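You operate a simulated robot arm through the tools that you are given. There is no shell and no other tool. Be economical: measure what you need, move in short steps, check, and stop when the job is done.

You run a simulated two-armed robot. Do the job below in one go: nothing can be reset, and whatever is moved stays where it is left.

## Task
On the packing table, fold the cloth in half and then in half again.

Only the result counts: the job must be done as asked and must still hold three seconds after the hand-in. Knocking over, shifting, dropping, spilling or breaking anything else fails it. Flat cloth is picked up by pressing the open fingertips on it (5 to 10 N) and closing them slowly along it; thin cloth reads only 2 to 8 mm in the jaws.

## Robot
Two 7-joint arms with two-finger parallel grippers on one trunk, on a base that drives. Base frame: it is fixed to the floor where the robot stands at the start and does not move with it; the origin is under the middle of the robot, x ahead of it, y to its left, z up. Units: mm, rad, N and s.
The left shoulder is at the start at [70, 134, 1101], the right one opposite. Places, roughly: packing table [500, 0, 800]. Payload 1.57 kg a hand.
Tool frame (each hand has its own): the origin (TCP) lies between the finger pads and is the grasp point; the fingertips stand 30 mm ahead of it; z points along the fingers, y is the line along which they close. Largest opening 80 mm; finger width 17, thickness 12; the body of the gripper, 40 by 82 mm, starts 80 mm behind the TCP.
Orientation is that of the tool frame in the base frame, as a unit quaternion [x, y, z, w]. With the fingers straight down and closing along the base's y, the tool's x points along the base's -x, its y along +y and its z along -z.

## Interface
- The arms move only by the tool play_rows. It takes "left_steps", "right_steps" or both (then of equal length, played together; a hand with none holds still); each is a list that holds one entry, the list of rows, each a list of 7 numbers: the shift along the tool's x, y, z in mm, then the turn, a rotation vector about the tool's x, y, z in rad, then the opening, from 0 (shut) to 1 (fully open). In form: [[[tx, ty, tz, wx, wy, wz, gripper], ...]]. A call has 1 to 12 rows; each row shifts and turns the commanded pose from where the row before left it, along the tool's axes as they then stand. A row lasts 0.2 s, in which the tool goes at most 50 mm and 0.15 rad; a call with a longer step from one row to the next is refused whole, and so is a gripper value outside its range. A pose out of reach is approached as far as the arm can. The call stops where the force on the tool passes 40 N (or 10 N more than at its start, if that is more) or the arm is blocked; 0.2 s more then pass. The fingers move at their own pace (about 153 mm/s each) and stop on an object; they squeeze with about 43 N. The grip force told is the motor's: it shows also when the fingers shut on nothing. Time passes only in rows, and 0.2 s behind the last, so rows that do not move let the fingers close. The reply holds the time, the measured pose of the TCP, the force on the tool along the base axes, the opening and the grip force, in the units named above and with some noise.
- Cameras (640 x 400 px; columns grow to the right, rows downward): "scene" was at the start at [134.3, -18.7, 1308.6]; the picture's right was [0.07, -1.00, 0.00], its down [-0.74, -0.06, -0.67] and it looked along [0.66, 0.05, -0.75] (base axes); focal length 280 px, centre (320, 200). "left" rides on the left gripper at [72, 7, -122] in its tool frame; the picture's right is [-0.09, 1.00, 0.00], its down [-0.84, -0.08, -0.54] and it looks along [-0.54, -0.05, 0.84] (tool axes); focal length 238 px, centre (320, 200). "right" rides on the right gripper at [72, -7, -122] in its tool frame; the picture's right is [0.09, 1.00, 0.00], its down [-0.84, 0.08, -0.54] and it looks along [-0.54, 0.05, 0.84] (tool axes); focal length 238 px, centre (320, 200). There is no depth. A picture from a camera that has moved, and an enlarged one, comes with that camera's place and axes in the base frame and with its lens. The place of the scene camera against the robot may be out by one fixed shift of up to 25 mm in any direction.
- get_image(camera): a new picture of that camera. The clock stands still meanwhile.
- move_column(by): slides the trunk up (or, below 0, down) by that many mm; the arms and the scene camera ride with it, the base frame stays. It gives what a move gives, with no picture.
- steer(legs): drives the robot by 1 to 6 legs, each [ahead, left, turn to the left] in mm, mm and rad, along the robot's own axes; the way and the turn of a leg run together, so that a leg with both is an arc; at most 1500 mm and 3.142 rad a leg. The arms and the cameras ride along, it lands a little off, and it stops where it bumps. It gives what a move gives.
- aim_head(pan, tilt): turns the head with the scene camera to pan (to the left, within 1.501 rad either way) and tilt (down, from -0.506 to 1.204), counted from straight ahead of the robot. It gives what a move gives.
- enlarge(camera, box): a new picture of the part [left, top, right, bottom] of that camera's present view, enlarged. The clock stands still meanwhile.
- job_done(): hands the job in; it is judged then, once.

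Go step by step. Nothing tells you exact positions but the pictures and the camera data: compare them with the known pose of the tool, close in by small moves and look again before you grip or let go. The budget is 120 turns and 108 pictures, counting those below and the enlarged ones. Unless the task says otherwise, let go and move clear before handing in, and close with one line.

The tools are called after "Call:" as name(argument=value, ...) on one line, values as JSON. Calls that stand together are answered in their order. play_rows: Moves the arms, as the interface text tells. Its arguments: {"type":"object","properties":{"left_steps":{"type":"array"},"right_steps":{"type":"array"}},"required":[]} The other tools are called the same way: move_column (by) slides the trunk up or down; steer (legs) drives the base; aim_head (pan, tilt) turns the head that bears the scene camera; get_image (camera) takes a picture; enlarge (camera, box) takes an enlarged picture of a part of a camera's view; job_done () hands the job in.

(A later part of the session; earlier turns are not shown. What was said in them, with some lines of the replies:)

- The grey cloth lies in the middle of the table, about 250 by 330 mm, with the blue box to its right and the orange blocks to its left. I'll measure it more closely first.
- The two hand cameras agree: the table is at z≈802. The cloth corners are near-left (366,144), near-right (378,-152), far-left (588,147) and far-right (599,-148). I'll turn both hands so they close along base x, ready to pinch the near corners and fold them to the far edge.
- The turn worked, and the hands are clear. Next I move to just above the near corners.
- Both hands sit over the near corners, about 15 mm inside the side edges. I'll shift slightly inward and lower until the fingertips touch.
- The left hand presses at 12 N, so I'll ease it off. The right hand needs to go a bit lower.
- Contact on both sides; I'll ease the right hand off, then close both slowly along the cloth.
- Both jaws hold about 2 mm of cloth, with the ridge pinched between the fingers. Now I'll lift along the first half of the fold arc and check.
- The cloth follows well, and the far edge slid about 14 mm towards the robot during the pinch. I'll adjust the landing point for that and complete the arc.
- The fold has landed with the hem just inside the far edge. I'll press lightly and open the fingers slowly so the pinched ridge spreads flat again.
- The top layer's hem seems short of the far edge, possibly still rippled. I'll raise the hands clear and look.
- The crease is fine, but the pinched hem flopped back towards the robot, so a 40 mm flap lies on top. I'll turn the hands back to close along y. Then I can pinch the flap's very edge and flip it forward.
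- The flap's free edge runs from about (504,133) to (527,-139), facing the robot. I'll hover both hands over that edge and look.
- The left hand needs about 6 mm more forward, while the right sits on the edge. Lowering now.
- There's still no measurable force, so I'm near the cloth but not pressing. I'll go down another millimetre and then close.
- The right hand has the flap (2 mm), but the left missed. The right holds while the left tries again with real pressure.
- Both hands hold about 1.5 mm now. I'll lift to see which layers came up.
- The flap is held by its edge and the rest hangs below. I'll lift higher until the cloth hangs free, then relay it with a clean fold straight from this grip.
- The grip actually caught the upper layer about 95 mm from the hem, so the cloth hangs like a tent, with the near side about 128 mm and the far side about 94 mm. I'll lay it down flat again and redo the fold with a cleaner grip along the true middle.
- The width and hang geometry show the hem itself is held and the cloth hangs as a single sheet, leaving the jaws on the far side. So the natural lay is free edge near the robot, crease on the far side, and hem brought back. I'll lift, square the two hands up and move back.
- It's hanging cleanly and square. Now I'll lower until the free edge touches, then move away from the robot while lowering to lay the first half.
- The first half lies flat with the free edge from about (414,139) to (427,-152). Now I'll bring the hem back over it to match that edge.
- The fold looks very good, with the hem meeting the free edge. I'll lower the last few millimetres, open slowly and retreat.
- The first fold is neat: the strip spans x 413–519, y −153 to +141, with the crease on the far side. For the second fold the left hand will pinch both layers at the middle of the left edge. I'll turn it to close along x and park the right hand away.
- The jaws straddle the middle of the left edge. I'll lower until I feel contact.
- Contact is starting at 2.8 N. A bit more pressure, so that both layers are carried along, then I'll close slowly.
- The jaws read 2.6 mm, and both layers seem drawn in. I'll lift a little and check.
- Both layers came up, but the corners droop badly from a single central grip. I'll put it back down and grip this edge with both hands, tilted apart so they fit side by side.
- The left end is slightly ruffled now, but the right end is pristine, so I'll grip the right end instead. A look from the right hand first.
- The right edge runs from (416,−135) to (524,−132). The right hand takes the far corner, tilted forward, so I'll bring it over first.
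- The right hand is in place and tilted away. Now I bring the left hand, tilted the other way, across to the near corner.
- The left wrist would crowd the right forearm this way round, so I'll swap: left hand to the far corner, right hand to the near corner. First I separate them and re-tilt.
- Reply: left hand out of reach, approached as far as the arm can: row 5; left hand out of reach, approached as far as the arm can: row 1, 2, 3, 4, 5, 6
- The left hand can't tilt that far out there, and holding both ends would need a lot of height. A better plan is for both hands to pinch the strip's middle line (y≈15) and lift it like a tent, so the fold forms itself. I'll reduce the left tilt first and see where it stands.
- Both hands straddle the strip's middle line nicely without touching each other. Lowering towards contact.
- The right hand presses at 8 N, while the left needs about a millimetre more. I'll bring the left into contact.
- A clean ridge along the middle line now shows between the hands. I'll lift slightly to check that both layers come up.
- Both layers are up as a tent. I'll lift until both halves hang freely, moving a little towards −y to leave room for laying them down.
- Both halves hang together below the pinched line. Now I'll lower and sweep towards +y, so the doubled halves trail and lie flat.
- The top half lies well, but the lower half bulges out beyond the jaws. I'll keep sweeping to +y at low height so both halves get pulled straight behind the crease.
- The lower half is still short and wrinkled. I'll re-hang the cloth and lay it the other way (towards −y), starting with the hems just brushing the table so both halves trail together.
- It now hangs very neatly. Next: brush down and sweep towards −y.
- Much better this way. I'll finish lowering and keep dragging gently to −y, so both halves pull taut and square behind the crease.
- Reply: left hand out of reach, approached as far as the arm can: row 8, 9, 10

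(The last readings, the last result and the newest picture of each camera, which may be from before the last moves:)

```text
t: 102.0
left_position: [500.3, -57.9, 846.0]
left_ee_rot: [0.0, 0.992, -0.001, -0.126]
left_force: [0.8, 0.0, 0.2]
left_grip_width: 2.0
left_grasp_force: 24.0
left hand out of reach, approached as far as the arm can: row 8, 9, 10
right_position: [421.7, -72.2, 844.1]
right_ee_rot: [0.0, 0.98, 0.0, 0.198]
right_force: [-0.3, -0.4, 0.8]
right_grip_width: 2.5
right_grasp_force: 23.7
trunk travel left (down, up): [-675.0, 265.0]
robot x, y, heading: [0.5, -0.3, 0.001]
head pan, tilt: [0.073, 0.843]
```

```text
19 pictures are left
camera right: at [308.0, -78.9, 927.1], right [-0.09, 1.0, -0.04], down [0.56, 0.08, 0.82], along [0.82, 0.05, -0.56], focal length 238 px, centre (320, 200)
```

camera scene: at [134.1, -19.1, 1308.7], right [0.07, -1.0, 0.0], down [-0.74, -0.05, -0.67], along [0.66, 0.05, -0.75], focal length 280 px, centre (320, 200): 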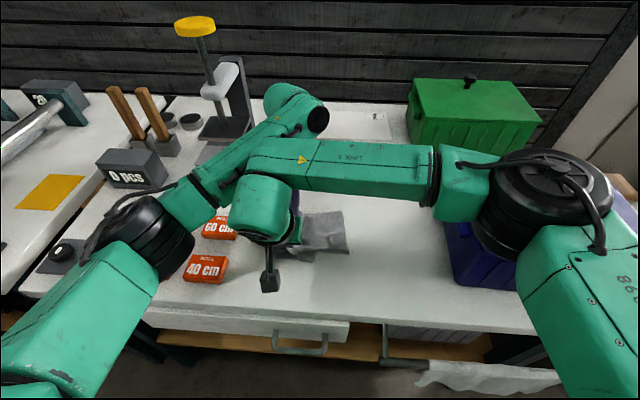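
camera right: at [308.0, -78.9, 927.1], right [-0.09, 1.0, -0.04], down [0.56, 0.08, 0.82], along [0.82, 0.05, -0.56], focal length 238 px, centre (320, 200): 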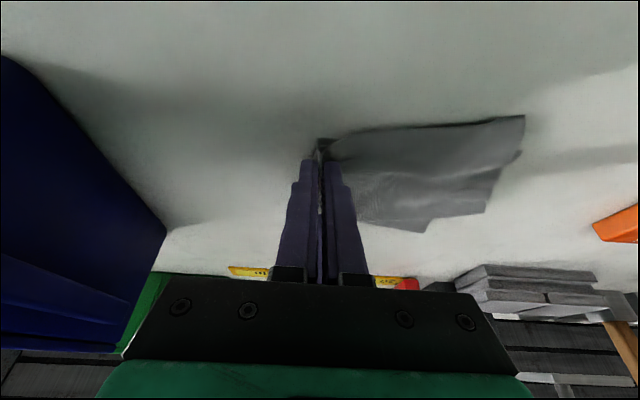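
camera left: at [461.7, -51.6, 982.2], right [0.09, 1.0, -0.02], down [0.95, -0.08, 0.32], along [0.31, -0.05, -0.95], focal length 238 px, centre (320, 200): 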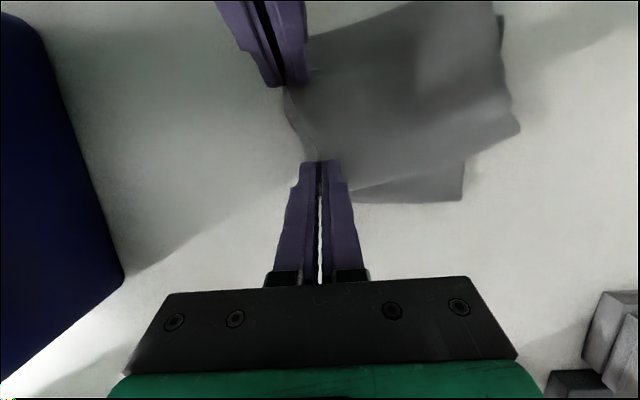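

The halves trail well now, but they splay slightly like scissors because the strip was bent. I'll square up the crease and set it down. Then I'll release and look from above before adjusting the top half.

Call:
play_rows(left_steps=[[[0, 0, 0, 0, 0, 0, 0], [0, 0, 0, 0, 0, 0, 0], [-1, 0, 4, 0, 0, 0, 0], [-1, 0, 4, 0, 0, 0, 0], [-0.5, 0, 2, 0, 0, 0, 0.05], [0, 0, 0, 0, 0, 0, 0.12], [0, 0, 0, 0, 0, 0, 0.2], [0, 0, 0, 0, 0, 0, 0.3], [3.7, 0, -14.5, 0, 0, 0, 0.3], [6, 0, -24, 0, 0, 0, 0.3], [9, 0, -35, 0, 0, 0, 0.3]]], right_steps=[[[0, 7, 0, 0, 0, 0, 0], [0, 7, 0, 0, 0, 0, 0], [1.5, 0, 3.3, 0, 0, 0, 0], [1.5, 0, 3.3, 0, 0, 0, 0], [0.7, 0, 1.6, 0, 0, 0, 0.05], [0, 0, 0, 0, 0, 0, 0.12], [0, 0, 0, 0, 0, 0, 0.2], [0, 0, 0, 0, 0, 0, 0.3], [-5.8, 0, -13.8, 0, 0, 0, 0.3], [-9.7, 0, -23, 0, 0, 0, 0.3], [-14, 0, -33, 0, 0, 0, 0.3]]])

Call:
play_rows(left_steps=[[[5, 30, -20, 0, 0, 0, 0.3], [5, 40, -20, 0, 0, 0, 0.3], [5, 40, -20, 0, -0.125, 0, 0.3], [0, 40, -20, 0, -0.125, 0, 0.3], [0, 30, -20, 0, 0, 0, 0.3], [0, 0, 0, 0, 0, 0, 0.3]]], right_steps=[[[0, -30, -20, 0, 0.1, 0, 0.3], [0, -30, -20, 0, 0.15, 0, 0.3], [0, -30, -20, 0, 0.15, 0, 0.3], [0, 0, -30, 0, 0, 0, 0.3], [0, 0, -30, 0, 0, 0, 0.3], [0, 0, 0, 0, 0, 0, 0.3]]])

Call:
enlarge(camera="scene", box=[220, 150, 460, 300])

Call:
get_image(camera="left")

```text
t: 104.4
left_position: [497.7, -56.2, 913.5]
left_ee_rot: [0.0, 0.992, 0.0, -0.125]
left_force: [0.9, 0.1, 0.8]
left_grip_width: 23.8
left_grasp_force: 0.0
right_position: [420.8, -57.9, 910.9]
right_ee_rot: [0.0, 0.98, 0.0, 0.199]
right_force: [0.3, 0.5, -0.4]
right_grip_width: 23.8
right_grasp_force: 0.1
trunk travel left (down, up): [-675.0, 265.0]
robot x, y, heading: [0.5, 2.3, 0.002]
head pan, tilt: [0.073, 0.843]
```

```text
t: 105.8
left_position: [501.4, 123.4, 1013.7]
left_ee_rot: [0.0, 1.0, 0.0, 0.0]
left_force: [-0.3, -0.1, -0.1]
left_grip_width: 23.8
left_grasp_force: 0.1
right_position: [405.0, -149.7, 1028.6]
right_ee_rot: [0.0, 1.0, 0.001, -0.001]
right_force: [0.3, -0.2, -0.8]
right_grip_width: 23.7
right_grasp_force: 0.1
trunk travel left (down, up): [-675.0, 265.0]
robot x, y, heading: [4.2, -0.2, -0.002]
head pan, tilt: [0.073, 0.843]
```

```text
2.67 times, centred on (340, 225) of scene
camera zoom: at [134.9, -19.6, 1308.6], right [0.07, -1.0, 0.0], down [-0.75, -0.05, -0.66], along [0.66, 0.05, -0.75], focal length 747 px, centre (267, 133)
```

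zoom: 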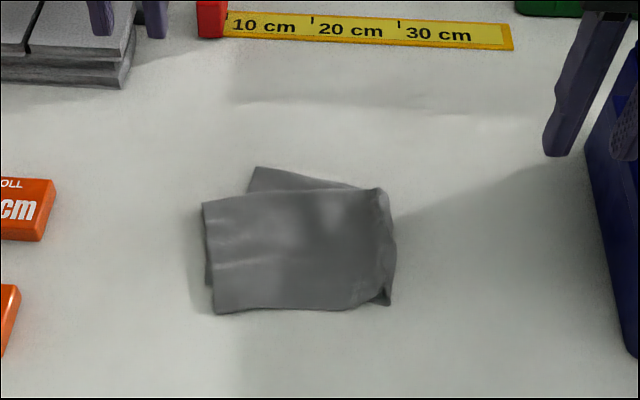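

```text
17 pictures are left
camera left: at [430.1, 128.6, 1135.5], right [0.09, 1.0, 0.0], down [0.84, -0.08, 0.54], along [0.54, -0.05, -0.84], focal length 238 px, centre (320, 200)
```

left: 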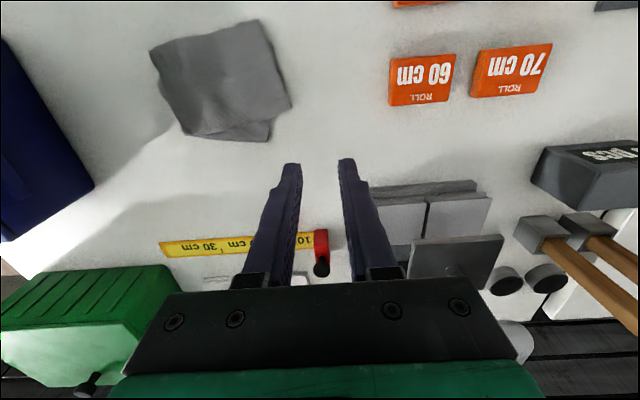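

It's now a compact packet, but the top half is turned relative to the bottom, which sticks out at the far-left. I'll pick up the top half by its near-left corner, which overlaps only the table, with the right hand so it can be re-laid squarely.

Call:
play_rows(left_steps=[[[0, 10, -10, 0, 0, 0, 0.3], [0, 10, -10, 0, 0, 0, 0.3], [0, 10, -10, 0, 0, 0, 0.3], [0, 10, 0, 0, 0, 0, 0.3], [0, 10, 0, 0, 0, 0, 0.3], [0, 0, 0, 0, 0, 0, 0.3]]], right_steps=[[[-0.8, 37.2, 36, 0, 0, 0, 0.3], [-0.8, 37.2, 36, 0, 0, 0, 0.3], [-0.8, 37.2, 36, 0, 0, 0, 0.3], [-0.8, 37.2, 36, 0, 0, 0, 0.3], [-0.8, 37.2, 35, 0, 0, 0, 0.3], [0, 0, 0, 0, 0, 0, 0.3]]])

Call:
get_image(camera="right")

```text
refused: row 1 steps farther than a row can; nothing moved
```

```text
16 pictures are left
camera right: at [333.2, -156.3, 1149.4], right [-0.09, 1.0, 0.0], down [0.84, 0.08, 0.54], along [0.54, 0.05, -0.84], focal length 238 px, centre (320, 200)
```

right: 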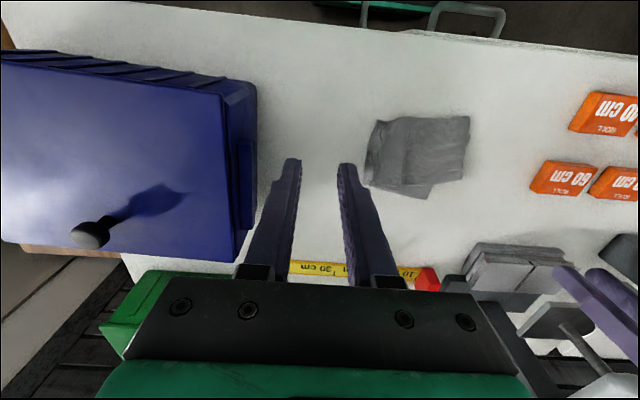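

Call:
play_rows(right_steps=[[[-0.5, 27, 25, 0, 0, 0, 0.3], [-0.5, 27, 25, 0, 0, 0, 0.3], [-0.5, 27, 25, 0, 0, 0, 0.3], [-0.5, 27, 25, 0, 0, 0, 0.3], [-0.5, 26, 26, 0, 0, 0, 0.3], [-0.5, 26, 26, 0, 0, 0, 0.3], [-0.5, 26, 26, 0, 0, 0, 0.3], [0, 0, 0, 0, 0, 0, 0.3]]])

Call:
get_image(camera="right")

```text
t: 107.6
left_position: [499.8, 121.6, 1015.5]
left_ee_rot: [0.0, 1.0, 0.0, -0.001]
left_force: [0.2, -0.5, -0.5]
left_grip_width: 24.1
left_grasp_force: 0.2
right_position: [408.1, 38.5, 849.8]
right_ee_rot: [0.0, 1.0, 0.0, 0.0]
right_force: [-0.3, 0.0, 0.3]
right_grip_width: 24.0
right_grasp_force: 0.1
trunk travel left (down, up): [-675.0, 265.0]
robot x, y, heading: [2.4, 0.1, -0.002]
head pan, tilt: [0.073, 0.843]
```

```text
15 pictures are left
camera right: at [336.3, 32.3, 970.5], right [-0.09, 1.0, 0.0], down [0.84, 0.08, 0.54], along [0.54, 0.05, -0.84], focal length 238 px, centre (320, 200)
```

right: 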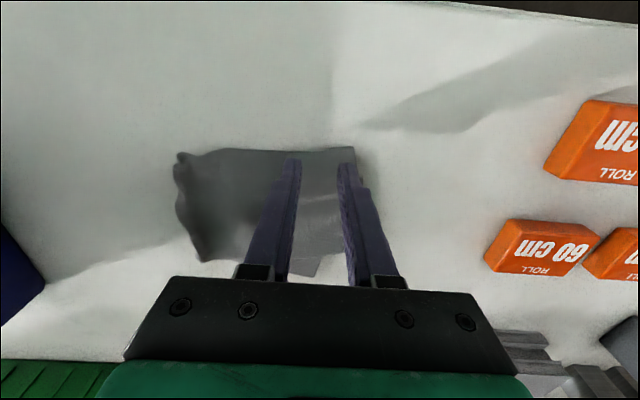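

Call:
play_rows(right_steps=[[[0, -2, 6, 0, 0, 0, 0.3], [0, 0, 6, 0, 0, 0, 0.3], [0, 0, 3.5, 0, 0, 0, 0.3], [0, 0, 1.2, 0, 0, 0, 0.3], [0, 0, 0.6, 0, 0, 0, 0.3], [0, 0, 0.6, 0, 0, 0, 0.3], [0, 0, 0, 0, 0, 0, 0.3]]])

```text
t: 109.2
left_position: [501.6, 123.0, 1013.5]
left_ee_rot: [0.0, 1.0, 0.0, -0.001]
left_force: [0.1, 0.0, -0.3]
left_grip_width: 23.8
left_grasp_force: 0.0
right_position: [407.4, 35.8, 832.2]
right_ee_rot: [0.001, 1.0, -0.001, 0.0]
right_force: [0.4, 0.3, 0.7]
right_grip_width: 23.8
right_grasp_force: 0.2
trunk travel left (down, up): [-675.0, 265.0]
robot x, y, heading: [-2.4, -1.1, -0.0]
head pan, tilt: [0.073, 0.843]
```

Call:
play_rows(right_steps=[[[0, 0, 0.7, 0, 0, 0, 0.3], [0, 0, 0.5, 0, 0, 0, 0.3], [0, 0, 0, 0, 0, 0, 0.3]]])

```text
t: 110.0
left_position: [501.4, 122.7, 1012.9]
left_ee_rot: [0.0, 1.0, -0.001, -0.001]
left_force: [-0.9, -0.3, -0.2]
left_grip_width: 24.0
left_grasp_force: 0.0
right_position: [408.1, 35.4, 832.4]
right_ee_rot: [0.0, 1.0, 0.0, 0.001]
right_force: [0.6, 0.2, 6.7]
right_grip_width: 23.8
right_grasp_force: 0.1
trunk travel left (down, up): [-675.0, 265.0]
robot x, y, heading: [-1.0, 0.7, 0.001]
head pan, tilt: [0.073, 0.843]
```

Good contact at 6.7 N. I'll close slowly and lift.

Call:
play_rows(right_steps=[[[0, 0, 0, 0, 0, 0, 0.26], [0, 0, 0, 0, 0, 0, 0.22], [0, 0, 0, 0, 0, 0, 0.18], [0, 0, 0, 0, 0, 0, 0.14], [0, 0, 0, 0, 0, 0, 0.1], [0, 0, 0, 0, 0, 0, 0.06], [0, 0, 0, 0, 0, 0, 0.02], [0, 0, 0, 0, 0, 0, 0], [0, 0, 0, 0, 0, 0, 0], [0, 0, -14, 0, 0, 0, 0], [0, 0, -16, 0, 0, 0, 0], [0, 0, -20, 0, 0, 0, 0]]])

Call:
get_image(camera="right")

```text
t: 112.6
left_position: [501.1, 123.4, 1012.7]
left_ee_rot: [0.0, 1.0, -0.001, -0.001]
left_force: [-0.1, -0.7, -0.1]
left_grip_width: 24.0
left_grasp_force: 0.1
right_position: [408.5, 34.9, 881.7]
right_ee_rot: [0.001, 1.0, 0.001, 0.0]
right_force: [0.2, -0.3, -0.5]
right_grip_width: 2.1
right_grasp_force: 24.0
trunk travel left (down, up): [-675.0, 265.0]
robot x, y, heading: [2.1, -0.2, 0.005]
head pan, tilt: [0.073, 0.843]
```

```text
14 pictures are left
camera right: at [336.3, 29.2, 1002.6], right [-0.09, 1.0, 0.0], down [0.84, 0.08, 0.54], along [0.54, 0.05, -0.84], focal length 238 px, centre (320, 200)
```

right: 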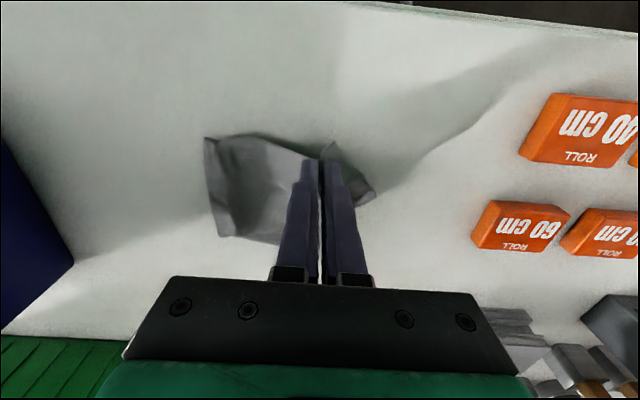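

Call:
play_rows(right_steps=[[[0, 0, -15, 0, 0, 0, 0], [0, 0, -15, 0, 0, 0, 0], [-5, 0, -15, 0, 0, 0, 0], [-5, 0, -10, 0, 0, 0, 0], [-5, 0, 0, 0, 0, 0, 0], [0, 0, 0, 0, 0, 0, 0]]])

Call:
enlarge(camera="scene", box=[220, 150, 460, 300])

Call:
enlarge(camera="left", box=[80, 0, 400, 200])

```text
t: 114.0
left_position: [501.4, 122.0, 1012.6]
left_ee_rot: [0.0, 1.0, -0.001, -0.001]
left_force: [-0.4, 0.4, -0.1]
left_grip_width: 24.1
left_grasp_force: 0.1
right_position: [423.8, 35.8, 935.6]
right_ee_rot: [0.0, 1.0, 0.0, 0.0]
right_force: [0.6, 0.1, 0.0]
right_grip_width: 2.0
right_grasp_force: 23.7
trunk travel left (down, up): [-675.0, 265.0]
robot x, y, heading: [0.4, 2.4, 0.0]
head pan, tilt: [0.073, 0.843]
```

```text
2.67 times, centred on (340, 225) of scene
camera zoom: at [134.3, -18.7, 1308.6], right [0.07, -1.0, 0.0], down [-0.74, -0.06, -0.67], along [0.66, 0.05, -0.75], focal length 747 px, centre (267, 133)
```

zoom: 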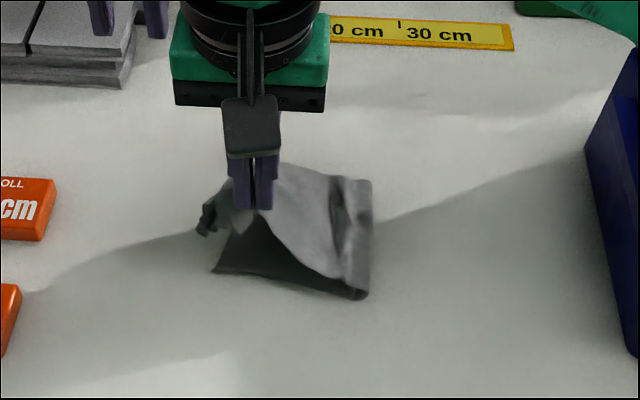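

```text
2.00 times, centred on (240, 100) of left
camera zoom: at [429.8, 129.0, 1135.6], right [0.09, 1.0, 0.0], down [0.84, -0.08, 0.54], along [0.54, -0.05, -0.84], focal length 477 px, centre (480, 400)
```

zoom: 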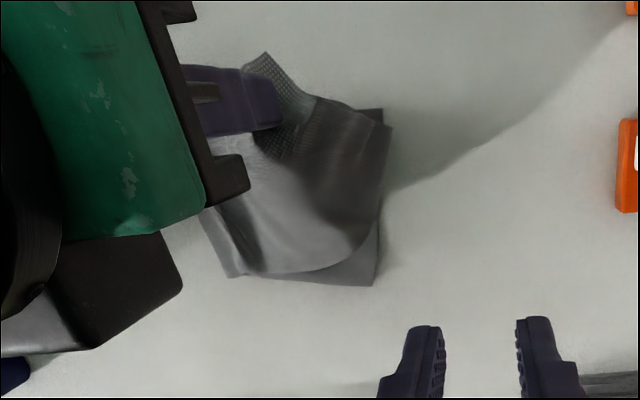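

The top half peels up cleanly and the bottom stays put. While the top is out of the way, the left hand will take the bottom's far-left corner and pull its slack out.

Call:
play_rows(left_steps=[[[0, 0, 0, 0, 0, 0, 0.3], [0, 0, 0, 0, 0, 0, 0.3], [-5.8, -20.8, 32, 0, 0, 0, 0.3], [-5.8, -20.8, 32, 0, 0, 0, 0.3], [-5.8, -20.8, 32, 0, 0, 0, 0.3], [-5.8, -20.8, 32, 0, 0, 0, 0.3], [-5.8, -20.8, 32, 0, 0, 0, 0.3], [0, 0, 0, 0, 0, 0, 0.3]]], right_steps=[[[10, 3, 12, 0, 0, 0, 0], [10, 3, 12, 0, 0, 0, 0], [9, 3, 12, 0, 0, 0, 0], [0, 0, 0, 0, 0, 0, 0], [0, 0, 0, 0, 0, 0, 0], [0, 0, 0, 0, 0, 0, 0], [0, 0, 0, 0, 0, 0, 0], [0, 0, 0, 0, 0, 0, 0]]])

Call:
get_image(camera="left")

```text
t: 115.5
left_position: [553.9, 38.5, 934.9]
left_ee_rot: [-0.043, 0.994, -0.093, 0.031]
left_force: [0.7, -1.1, -0.3]
left_grip_width: 24.1
left_grasp_force: 0.1
right_position: [401.1, 28.1, 883.4]
right_ee_rot: [0.025, 0.999, -0.012, -0.017]
right_force: [0.3, 0.1, 0.3]
right_grip_width: 2.1
right_grasp_force: 23.1
trunk travel left (down, up): [-675.0, 265.0]
robot x, y, heading: [1.4, -0.3, 0.003]
head pan, tilt: [0.073, 0.843]
stopped in row 7 (left hand): the arm was blocked; the commanded pose is now the measured one
```

```text
11 pictures are left
camera left: at [473.7, 60.4, 1049.9], right [0.01, 0.98, -0.18], down [0.8, 0.1, 0.59], along [0.6, -0.15, -0.79], focal length 238 px, centre (320, 200)
```

left: 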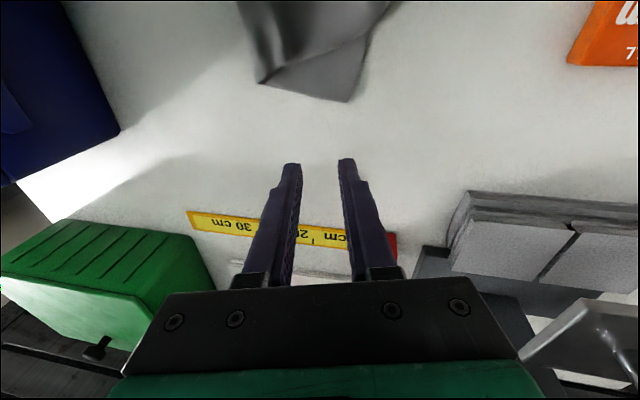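

The arms touched lightly up there, so the left hand backs away. I'll instead re-lay the top half's near corner further in, over the bottom's corner.

Call:
play_rows(left_steps=[[[0, 10, -20, 0, 0, 0, 0.3], [0, 20, -30, 0, 0, 0, 0.3], [0, 30, -30, 0, 0, 0, 0.3], [0, 35, -20, 0, 0, 0, 0.3], [0, 35, 0, 0, 0, 0, 0.3], [0, 30, 0, 0, 0, 0, 0.3], [0, 0, 0, 0, 0, 0, 0.3]]])

Call:
play_rows(right_steps=[[[-8, 2, -10, 0, 0, 0, 0], [-8, 2, -8, 0, 0, 0, 0], [-8, 3, 0, 0, 0, 0, 0], [-4, 3, 5, 0, 0, 0, 0], [-2, 4, 12, 0, 0, 0, 0], [-1, 4, 14, 0, 0, 0, 0], [0, 2, 14, 0, 0, 0, 0], [0, 0, 14, 0, 0, 0, 0], [0, 0, 4, 0, 0, 0, 0], [0, 0, 0, 0, 0, 0, 0]]])

Call:
enlarge(camera="left", box=[0, 0, 400, 250])

```text
t: 117.1
left_position: [532.0, 213.6, 1005.6]
left_ee_rot: [-0.043, 0.994, -0.093, 0.029]
left_force: [0.0, 0.1, 1.2]
left_grip_width: 23.9
left_grasp_force: 0.1
right_position: [399.8, 27.3, 883.2]
right_ee_rot: [0.025, 1.0, -0.012, -0.015]
right_force: [0.4, -0.2, 0.2]
right_grip_width: 2.1
right_grasp_force: 24.1
trunk travel left (down, up): [-675.0, 265.0]
robot x, y, heading: [1.0, -1.1, 0.004]
head pan, tilt: [0.073, 0.843]
```

```text
t: 119.3
left_position: [533.2, 213.7, 1007.3]
left_ee_rot: [-0.044, 0.994, -0.093, 0.03]
left_force: [0.5, -0.9, 0.8]
left_grip_width: 23.8
left_grasp_force: 0.1
right_position: [432.2, 47.9, 836.6]
right_ee_rot: [0.025, 0.999, -0.012, -0.016]
right_force: [-0.6, 0.4, 0.2]
right_grip_width: 1.9
right_grasp_force: 23.8
trunk travel left (down, up): [-675.0, 265.0]
robot x, y, heading: [-3.3, 2.2, 0.002]
head pan, tilt: [0.073, 0.843]
```

```text
1.60 times, centred on (200, 125) of left
camera zoom: at [452.6, 235.8, 1120.9], right [0.01, 0.98, -0.18], down [0.8, 0.1, 0.59], along [0.6, -0.15, -0.79], focal length 381 px, centre (512, 320)
```

zoom: 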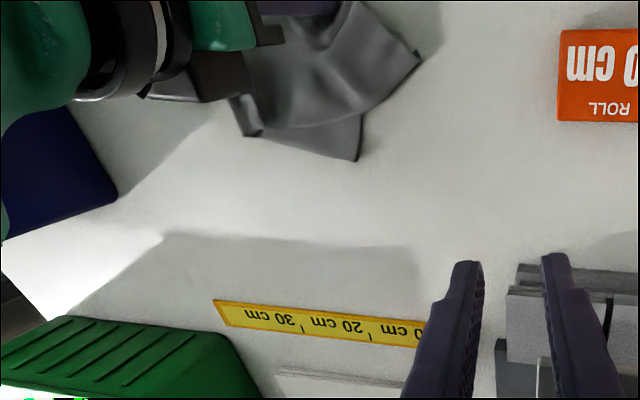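

The near corner is good, but the top's far corner now sticks out to the left at (466,111), over bare table. I'll release the right hand, clear it, and move that corner with the left.

Call:
play_rows(right_steps=[[[0, 0, 2, 0, 0, 0, 0], [0, 0, 0, 0, 0, 0, 0.08], [0, 0, 0, 0, 0, 0, 0.16], [0, 0, 0, 0, 0, 0, 0.25], [0, 0, -15, 0, 0, 0, 0.25], [0, 0, -30, 0, 0, 0, 0.25], [0, -10, -40, 0, 0, 0, 0.25], [0, -35, -30, 0, 0, 0, 0.25], [0, -40, -20, 0, 0, 0, 0.25], [10, -40, 0, 0, 0, 0, 0.25], [10, -40, 0, 0, 0, 0, 0.25], [10, -40, 0, 0, 0, 0, 0.25]]])

Call:
enlarge(camera="left", box=[0, 0, 400, 250])

```text
t: 121.9
left_position: [531.4, 213.2, 1006.2]
left_ee_rot: [-0.042, 0.994, -0.092, 0.031]
left_force: [0.0, -0.1, 0.2]
left_grip_width: 24.2
left_grasp_force: 0.1
right_position: [392.2, -156.3, 978.0]
right_ee_rot: [0.024, 1.0, -0.012, -0.015]
right_force: [-0.4, 0.4, 0.5]
right_grip_width: 20.0
right_grasp_force: 0.1
trunk travel left (down, up): [-675.0, 265.0]
robot x, y, heading: [-2.5, 2.6, 0.003]
head pan, tilt: [0.073, 0.843]
```

```text
1.60 times, centred on (200, 125) of left
camera zoom: at [451.7, 234.2, 1121.8], right [0.01, 0.98, -0.18], down [0.8, 0.1, 0.59], along [0.6, -0.15, -0.79], focal length 381 px, centre (512, 320)
```

zoom: 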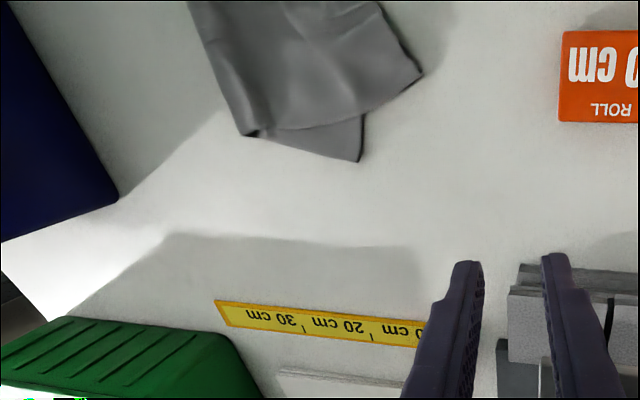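

Call:
play_rows(left_steps=[[[0, 0, 0, -0.093, 0.031, 0.043, 0.2], [0, 0, 0, -0.093, 0.031, 0.043, 0.2], [9, -18, 18, 0, 0, 0, 0.2], [9, -18, 18, 0, 0, 0, 0.2], [9, -18, 20, 0, 0, 0, 0.2], [9, -18, 24, 0, 0, 0, 0.2], [9, -18, 25, 0, 0, 0, 0.2], [9, -18, 25, 0, 0, 0, 0.2], [9, -18, 25, 0, 0, 0, 0.2], [0, 0, 0, 0, 0, 0, 0.2]]])

Call:
get_image(camera="left")

```text
t: 124.1
left_position: [470.0, 88.0, 845.5]
left_ee_rot: [0.0, 1.0, 0.0, -0.001]
left_force: [-1.5, 0.6, -0.2]
left_grip_width: 15.8
left_grasp_force: 0.1
right_position: [392.7, -153.2, 978.0]
right_ee_rot: [0.025, 0.999, -0.012, -0.016]
right_force: [1.2, 0.4, 0.0]
right_grip_width: 19.9
right_grasp_force: 0.1
trunk travel left (down, up): [-675.0, 265.0]
robot x, y, heading: [-0.2, -2.2, 0.002]
head pan, tilt: [0.073, 0.843]
```

```text
8 pictures are left
camera left: at [397.9, 94.9, 968.1], right [0.09, 1.0, 0.0], down [0.84, -0.08, 0.54], along [0.54, -0.05, -0.84], focal length 238 px, centre (320, 200)
```

left: 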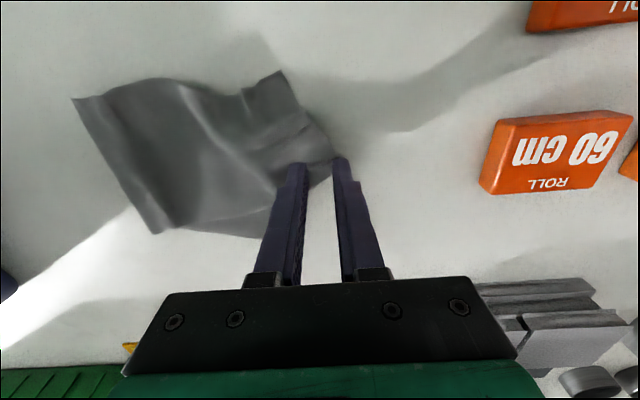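

Call:
play_rows(left_steps=[[[7, -12, 0, 0, 0, 0, 0.2], [0, 0, 6, 0, 0, 0, 0.2], [0, 0, 5, 0, 0, 0, 0.2], [0, 0, 1, 0, 0, 0, 0.2], [0, 0, 0.8, 0, 0, 0, 0.2], [0, 0, 0.6, 0, 0, 0, 0.2], [0, 0, 0, 0, 0, 0, 0.2]]])

```text
t: 125.7
left_position: [462.7, 75.5, 834.5]
left_ee_rot: [0.0, 1.0, 0.0, 0.0]
left_force: [0.0, -0.4, 0.9]
left_grip_width: 15.8
left_grasp_force: 0.0
right_position: [391.9, -153.9, 977.6]
right_ee_rot: [0.025, 0.999, -0.014, -0.016]
right_force: [-0.1, 0.2, -1.2]
right_grip_width: 20.0
right_grasp_force: 0.0
trunk travel left (down, up): [-675.0, 265.0]
robot x, y, heading: [-3.7, 1.6, 0.0]
head pan, tilt: [0.073, 0.843]
```

Call:
play_rows(left_steps=[[[0, 0, 0.8, 0, 0, 0, 0.2], [0, 0, 0.7, 0, 0, 0, 0.2], [0, 0, 0.4, 0, 0, 0, 0.2], [0, 0, 0, 0, 0, 0, 0.2]]])

```text
t: 126.7
left_position: [463.2, 75.4, 832.9]
left_ee_rot: [0.0, 1.0, 0.0, 0.0]
left_force: [0.1, -0.3, 0.3]
left_grip_width: 16.2
left_grasp_force: 0.1
right_position: [393.1, -154.3, 977.4]
right_ee_rot: [0.024, 0.999, -0.013, -0.016]
right_force: [0.4, -0.6, 0.7]
right_grip_width: 19.9
right_grasp_force: 0.0
trunk travel left (down, up): [-675.0, 265.0]
robot x, y, heading: [1.2, -1.8, 0.001]
head pan, tilt: [0.073, 0.843]
```

Call:
play_rows(left_steps=[[[0, 0, 0.6, 0, 0, 0, 0.2], [0, 0, 0.5, 0, 0, 0, 0.2], [0, 0, 0, 0, 0, 0, 0.2]]])

```text
t: 127.5
left_position: [464.0, 74.7, 832.3]
left_ee_rot: [0.0, 1.0, 0.001, 0.0]
left_force: [0.7, 0.0, 2.9]
left_grip_width: 15.8
left_grasp_force: 0.1
right_position: [392.4, -153.5, 978.9]
right_ee_rot: [0.026, 0.999, -0.013, -0.015]
right_force: [-0.3, 0.0, -0.1]
right_grip_width: 20.2
right_grasp_force: 0.0
trunk travel left (down, up): [-675.0, 265.0]
robot x, y, heading: [1.2, -1.1, -0.003]
head pan, tilt: [0.073, 0.843]
```

Call:
play_rows(left_steps=[[[0, 0, 0.4, 0, 0, 0, 0.18], [0, 0, 0, 0, 0, 0, 0.15], [0, 0, 0, 0, 0, 0, 0.12], [0, 0, 0, 0, 0, 0, 0.09], [0, 0, 0, 0, 0, 0, 0.06], [0, 0, 0, 0, 0, 0, 0.03], [0, 0, 0, 0, 0, 0, 0], [0, 0, 0, 0, 0, 0, 0], [0, 0, -12, 0, 0, 0, 0], [0, 0, -15, 0, 0, 0, 0], [0, 0, -13, 0, 0, 0, 0], [0, 0, 0, 0, 0, 0, 0]]])

Call:
get_image(camera="left")

```text
t: 130.1
left_position: [463.2, 75.1, 872.1]
left_ee_rot: [0.0, 1.0, 0.0, -0.001]
left_force: [0.5, 0.1, -0.7]
left_grip_width: 1.6
left_grasp_force: 22.6
right_position: [393.6, -153.6, 979.0]
right_ee_rot: [0.025, 1.0, -0.013, -0.014]
right_force: [0.2, -0.5, 0.8]
right_grip_width: 20.1
right_grasp_force: 0.1
trunk travel left (down, up): [-675.0, 265.0]
robot x, y, heading: [1.1, 3.0, 0.003]
head pan, tilt: [0.073, 0.843]
```

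```text
7 pictures are left
camera left: at [392.0, 81.6, 994.0], right [0.09, 1.0, 0.0], down [0.84, -0.08, 0.54], along [0.54, -0.05, -0.84], focal length 238 px, centre (320, 200)
```

left: 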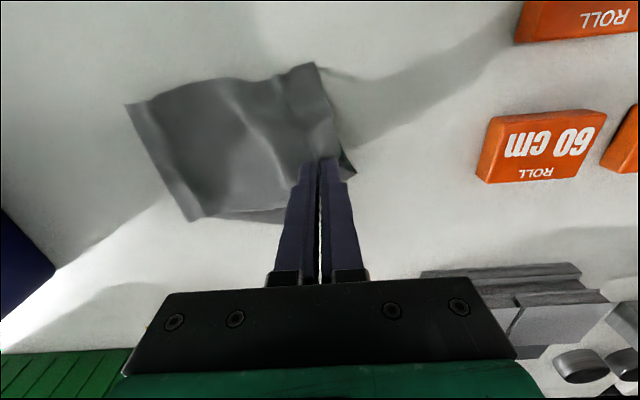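

The corner is held. I'll carry it +x and slightly −y to its proper place above the bottom's far corner, then set it down.

Call:
play_rows(left_steps=[[[-8, -3, -8, 0, 0, 0, 0], [-10, -5, -4, 0, 0, 0, 0], [-10, -5, 0, 0, 0, 0, 0], [-10, -5, 0, 0, 0, 0, 0], [-8, -5, 2, 0, 0, 0, 0], [-5, -2, 8, 0, 0, 0, 0], [0, 0, 12, 0, 0, 0, 0], [0, 0, 12, 0, 0, 0, 0], [0, 0, 11, 0, 0, 0, 0], [0, 0, 3, 0, 0, 0, 0], [0, 0, 0, 0, 0, 0, 0]]])

Call:
get_image(camera="left")

```text
t: 132.5
left_position: [514.6, 50.5, 834.7]
left_ee_rot: [0.0, 1.0, 0.0, -0.001]
left_force: [-0.3, 0.4, 1.3]
left_grip_width: 1.4
left_grasp_force: 23.5
right_position: [393.6, -154.7, 977.4]
right_ee_rot: [0.025, 1.0, -0.012, -0.015]
right_force: [-0.4, -0.4, 0.9]
right_grip_width: 20.0
right_grasp_force: 0.1
trunk travel left (down, up): [-675.0, 265.0]
robot x, y, heading: [1.1, 3.9, -0.002]
head pan, tilt: [0.073, 0.843]
```

```text
6 pictures are left
camera left: at [443.3, 56.3, 957.8], right [0.09, 1.0, 0.0], down [0.84, -0.08, 0.54], along [0.54, -0.05, -0.84], focal length 238 px, centre (320, 200)
```

left: 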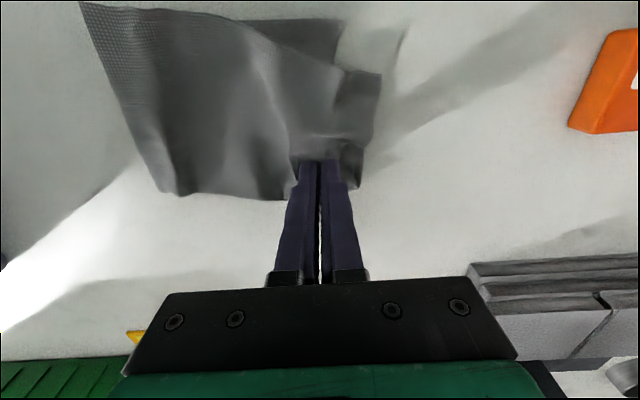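

The far corner is now well placed, but the near corner came along too far, to (460,90). I'll release here and pull that near corner back with the same hand.

Call:
play_rows(left_steps=[[[0, 0, 1.5, 0, 0, 0, 0], [0, 0, 0, 0, 0, 0, 0.05], [0, 0, 0, 0, 0, 0, 0.12], [0, 0, 0, 0, 0, 0, 0.2], [0, 0, -12, 0, 0, 0, 0.2], [0, 0, -18, 0, 0, 0, 0.2], [12, 5, 0, 0, 0, 0, 0.2], [17, 7, 0, 0, 0, 0, 0.2], [17.5, 7.5, 0, 0, 0, 0, 0.2], [0, 0, 12, 0, 0, 0, 0.2], [0, 0, 8, 0, 0, 0, 0.2], [0, 0, 0, 0, 0, 0, 0.2]]])

Call:
get_image(camera="left")

```text
t: 135.1
left_position: [467.8, 70.5, 843.5]
left_ee_rot: [0.0, 1.0, 0.0, 0.0]
left_force: [-0.2, -0.1, 0.0]
left_grip_width: 15.8
left_grasp_force: 0.0
right_position: [393.5, -153.3, 978.2]
right_ee_rot: [0.025, 0.999, -0.013, -0.016]
right_force: [0.0, 0.1, -0.6]
right_grip_width: 20.2
right_grasp_force: 0.0
trunk travel left (down, up): [-675.0, 265.0]
robot x, y, heading: [-1.1, -0.5, -0.004]
head pan, tilt: [0.073, 0.843]
```

```text
5 pictures are left
camera left: at [396.3, 76.3, 965.3], right [0.09, 1.0, 0.0], down [0.84, -0.08, 0.54], along [0.54, -0.05, -0.84], focal length 238 px, centre (320, 200)
```

left: 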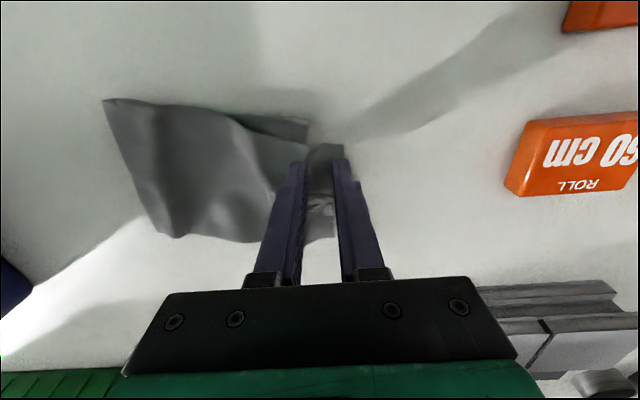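

Call:
play_rows(left_steps=[[[0, 0, 6, 0, 0, 0, 0.2], [0, 0, 3, 0, 0, 0, 0.2], [0, 0, 0.8, 0, 0, 0, 0.2], [0, 0, 0.7, 0, 0, 0, 0.2], [0, 0, 0.7, 0, 0, 0, 0.2], [0, 0, 0, 0, 0, 0, 0.2]]])

```text
t: 136.5
left_position: [467.0, 69.5, 832.4]
left_ee_rot: [0.0, 1.0, 0.0, -0.001]
left_force: [0.3, -0.6, 0.5]
left_grip_width: 15.7
left_grasp_force: 0.1
right_position: [392.1, -154.4, 978.7]
right_ee_rot: [0.025, 1.0, -0.013, -0.014]
right_force: [-0.2, -0.7, 0.4]
right_grip_width: 20.1
right_grasp_force: 0.2
trunk travel left (down, up): [-675.0, 265.0]
robot x, y, heading: [-0.9, -1.6, 0.0]
head pan, tilt: [0.073, 0.843]
```

Call:
play_rows(left_steps=[[[0, 0, 0.5, 0, 0, 0, 0.2], [0, 0, 0.4, 0, 0, 0, 0.2], [0, 0, 0, 0, 0, 0, 0.17], [0, 0, 0, 0, 0, 0, 0.14], [0, 0, 0, 0, 0, 0, 0.11], [0, 0, 0, 0, 0, 0, 0.08], [0, 0, 0, 0, 0, 0, 0.05], [0, 0, 0, 0, 0, 0, 0.02], [0, 0, 0, 0, 0, 0, 0], [0, 0, 0, 0, 0, 0, 0], [0, 0, -14, 0, 0, 0, 0], [0, 0, -10, 0, 0, 0, 0]]])

```text
t: 139.1
left_position: [468.7, 70.2, 856.3]
left_ee_rot: [0.0, 1.0, 0.001, -0.001]
left_force: [0.7, 0.1, -0.8]
left_grip_width: 0.2
left_grasp_force: 21.1
right_position: [393.6, -154.4, 976.7]
right_ee_rot: [0.026, 0.999, -0.013, -0.015]
right_force: [0.1, 0.5, -0.2]
right_grip_width: 19.9
right_grasp_force: 0.1
trunk travel left (down, up): [-675.0, 265.0]
robot x, y, heading: [2.1, 1.8, -0.001]
head pan, tilt: [0.073, 0.843]
```

It missed, with the jaws empty. I'll try again with firmer pressure.

Call:
play_rows(left_steps=[[[0, 0, 0, 0, 0, 0, 0.15], [-3, -3, 0, 0, 0, 0, 0.28], [0, 0, 12, 0, 0, 0, 0.28], [0, 0, 10, 0, 0, 0, 0.28], [0, 0, 1.8, 0, 0, 0, 0.28], [0, 0, 0.6, 0, 0, 0, 0.28], [0, 0, 0.4, 0, 0, 0, 0.28], [0, 0, 0, 0, 0, 0, 0.28]]])

```text
t: 140.9
left_position: [470.7, 66.8, 833.0]
left_ee_rot: [-0.001, 1.0, -0.001, 0.002]
left_force: [2.3, -0.2, 10.4]
left_grip_width: 22.4
left_grasp_force: 0.0
right_position: [391.7, -154.0, 977.6]
right_ee_rot: [0.026, 0.999, -0.014, -0.015]
right_force: [0.3, -0.3, -0.1]
right_grip_width: 20.2
right_grasp_force: 0.0
trunk travel left (down, up): [-675.0, 265.0]
robot x, y, heading: [-3.0, 1.4, 0.003]
head pan, tilt: [0.073, 0.843]
```

Call:
play_rows(left_steps=[[[0, 0, -0.2, 0, 0, 0, 0.25], [0, 0, 0, 0, 0, 0, 0.21], [0, 0, 0, 0, 0, 0, 0.17], [0, 0, 0, 0, 0, 0, 0.13], [0, 0, 0, 0, 0, 0, 0.09], [0, 0, 0, 0, 0, 0, 0.05], [0, 0, 0, 0, 0, 0, 0.02], [0, 0, 0, 0, 0, 0, 0], [0, 0, 0, 0, 0, 0, 0], [0, 0, -12, 0, 0, 0, 0], [0, 0, -12, 0, 0, 0, 0], [0, 0, 0, 0, 0, 0, 0]]])

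Call:
get_image(camera="left")

```text
t: 143.5
left_position: [470.2, 67.1, 853.2]
left_ee_rot: [0.0, 1.0, 0.0, -0.002]
left_force: [0.7, -0.8, 0.8]
left_grip_width: 1.6
left_grasp_force: 23.7
right_position: [392.2, -153.7, 978.0]
right_ee_rot: [0.025, 0.999, -0.012, -0.015]
right_force: [0.2, -0.2, 0.2]
right_grip_width: 20.0
right_grasp_force: 0.0
trunk travel left (down, up): [-675.0, 265.0]
robot x, y, heading: [-1.0, 1.8, -0.006]
head pan, tilt: [0.073, 0.843]
```

```text
4 pictures are left
camera left: at [399.3, 73.0, 975.9], right [0.09, 1.0, 0.0], down [0.84, -0.08, 0.54], along [0.54, -0.05, -0.84], focal length 238 px, centre (320, 200)
```

left: 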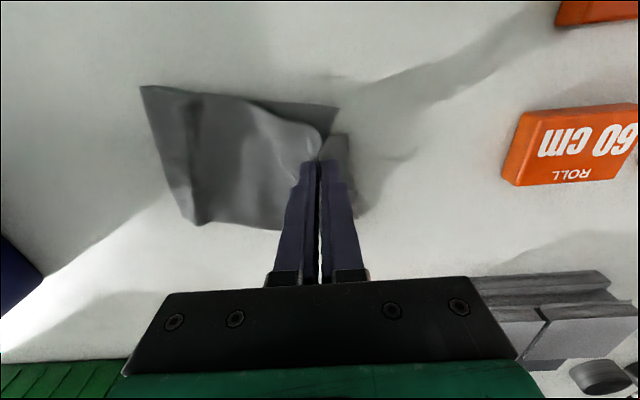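

The near corner is held again. I'll draw it back towards the robot by about 32 mm, lying low, and set it down.

Call:
play_rows(left_steps=[[[7, -2, 2, 0, 0, 0, 0], [8, -2, 2, 0, 0, 0, 0], [8, -2, 2, 0, 0, 0, 0], [6, -2, 3, 0, 0, 0, 0], [4, -1, 4, 0, 0, 0, 0], [0, 0, 4, 0, 0, 0, 0], [0, 0, 2, 0, 0, 0, 0], [0, 0, 1, 0, 0, 0, 0.05], [0, 0, 0, 0, 0, 0, 0.12], [0, 0, 0, 0, 0, 0, 0.2], [0, 0, -12, 0, 0, 0, 0.2], [0, 0, -25, 0, 0, 0, 0.2]]])

Call:
play_rows(left_steps=[[[0, 15, -35, 0, 0, 0, 0.2], [0, 20, -40, 0, 0, 0, 0.2], [0, 20, -40, 0, 0, 0, 0.2], [0, 20, 0, 0, 0, 0, 0.2], [0, 0, 0, 0, 0, 0, 0.2]]])

Call:
enlarge(camera="left", box=[100, 0, 420, 200])

```text
t: 146.1
left_position: [437.5, 57.8, 871.5]
left_ee_rot: [0.001, 1.0, 0.0, -0.001]
left_force: [0.0, -0.2, 0.4]
left_grip_width: 16.2
left_grasp_force: 0.0
right_position: [393.0, -153.0, 978.6]
right_ee_rot: [0.025, 0.999, -0.013, -0.015]
right_force: [0.7, 0.1, 0.0]
right_grip_width: 19.9
right_grasp_force: 0.0
trunk travel left (down, up): [-675.0, 265.0]
robot x, y, heading: [1.7, 1.1, -0.002]
head pan, tilt: [0.073, 0.843]
```

```text
t: 147.3
left_position: [437.9, 133.8, 989.3]
left_ee_rot: [0.0, 1.0, -0.001, -0.001]
left_force: [-0.1, -0.7, -0.6]
left_grip_width: 15.8
left_grasp_force: 0.1
right_position: [393.6, -154.6, 977.1]
right_ee_rot: [0.025, 1.0, -0.012, -0.015]
right_force: [0.2, -0.3, -0.2]
right_grip_width: 20.1
right_grasp_force: 0.1
trunk travel left (down, up): [-675.0, 265.0]
robot x, y, heading: [-2.1, -1.2, 0.0]
head pan, tilt: [0.073, 0.843]
```

```text
2.00 times, centred on (260, 100) of left
camera zoom: at [366.9, 139.4, 1110.8], right [0.09, 1.0, 0.0], down [0.84, -0.08, 0.54], along [0.54, -0.05, -0.84], focal length 477 px, centre (440, 400)
```

zoom: 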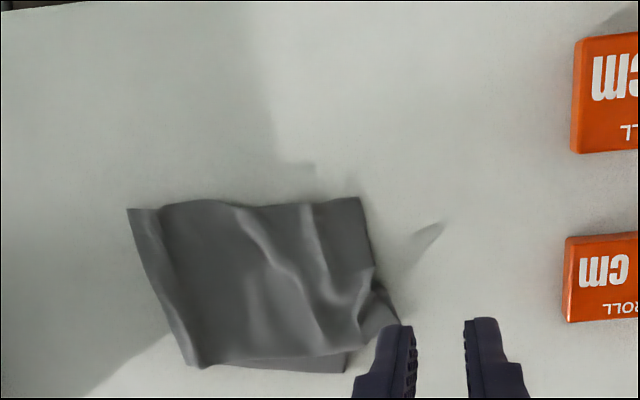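

The packet is now compact and square, about 120 × 150 mm against an ideal 111 × 148. All four layers are stacked, both hands are clear, and nothing else has moved. Handing it in.

Call:
job_done()

```text
The job is handed in.
```

I folded the cloth in half and then in half again. It's a slightly wrinkled packet about 125 × 154 mm (a perfect quarter fold would be 111 × 148), both hands are clear, and nothing else looks moved.
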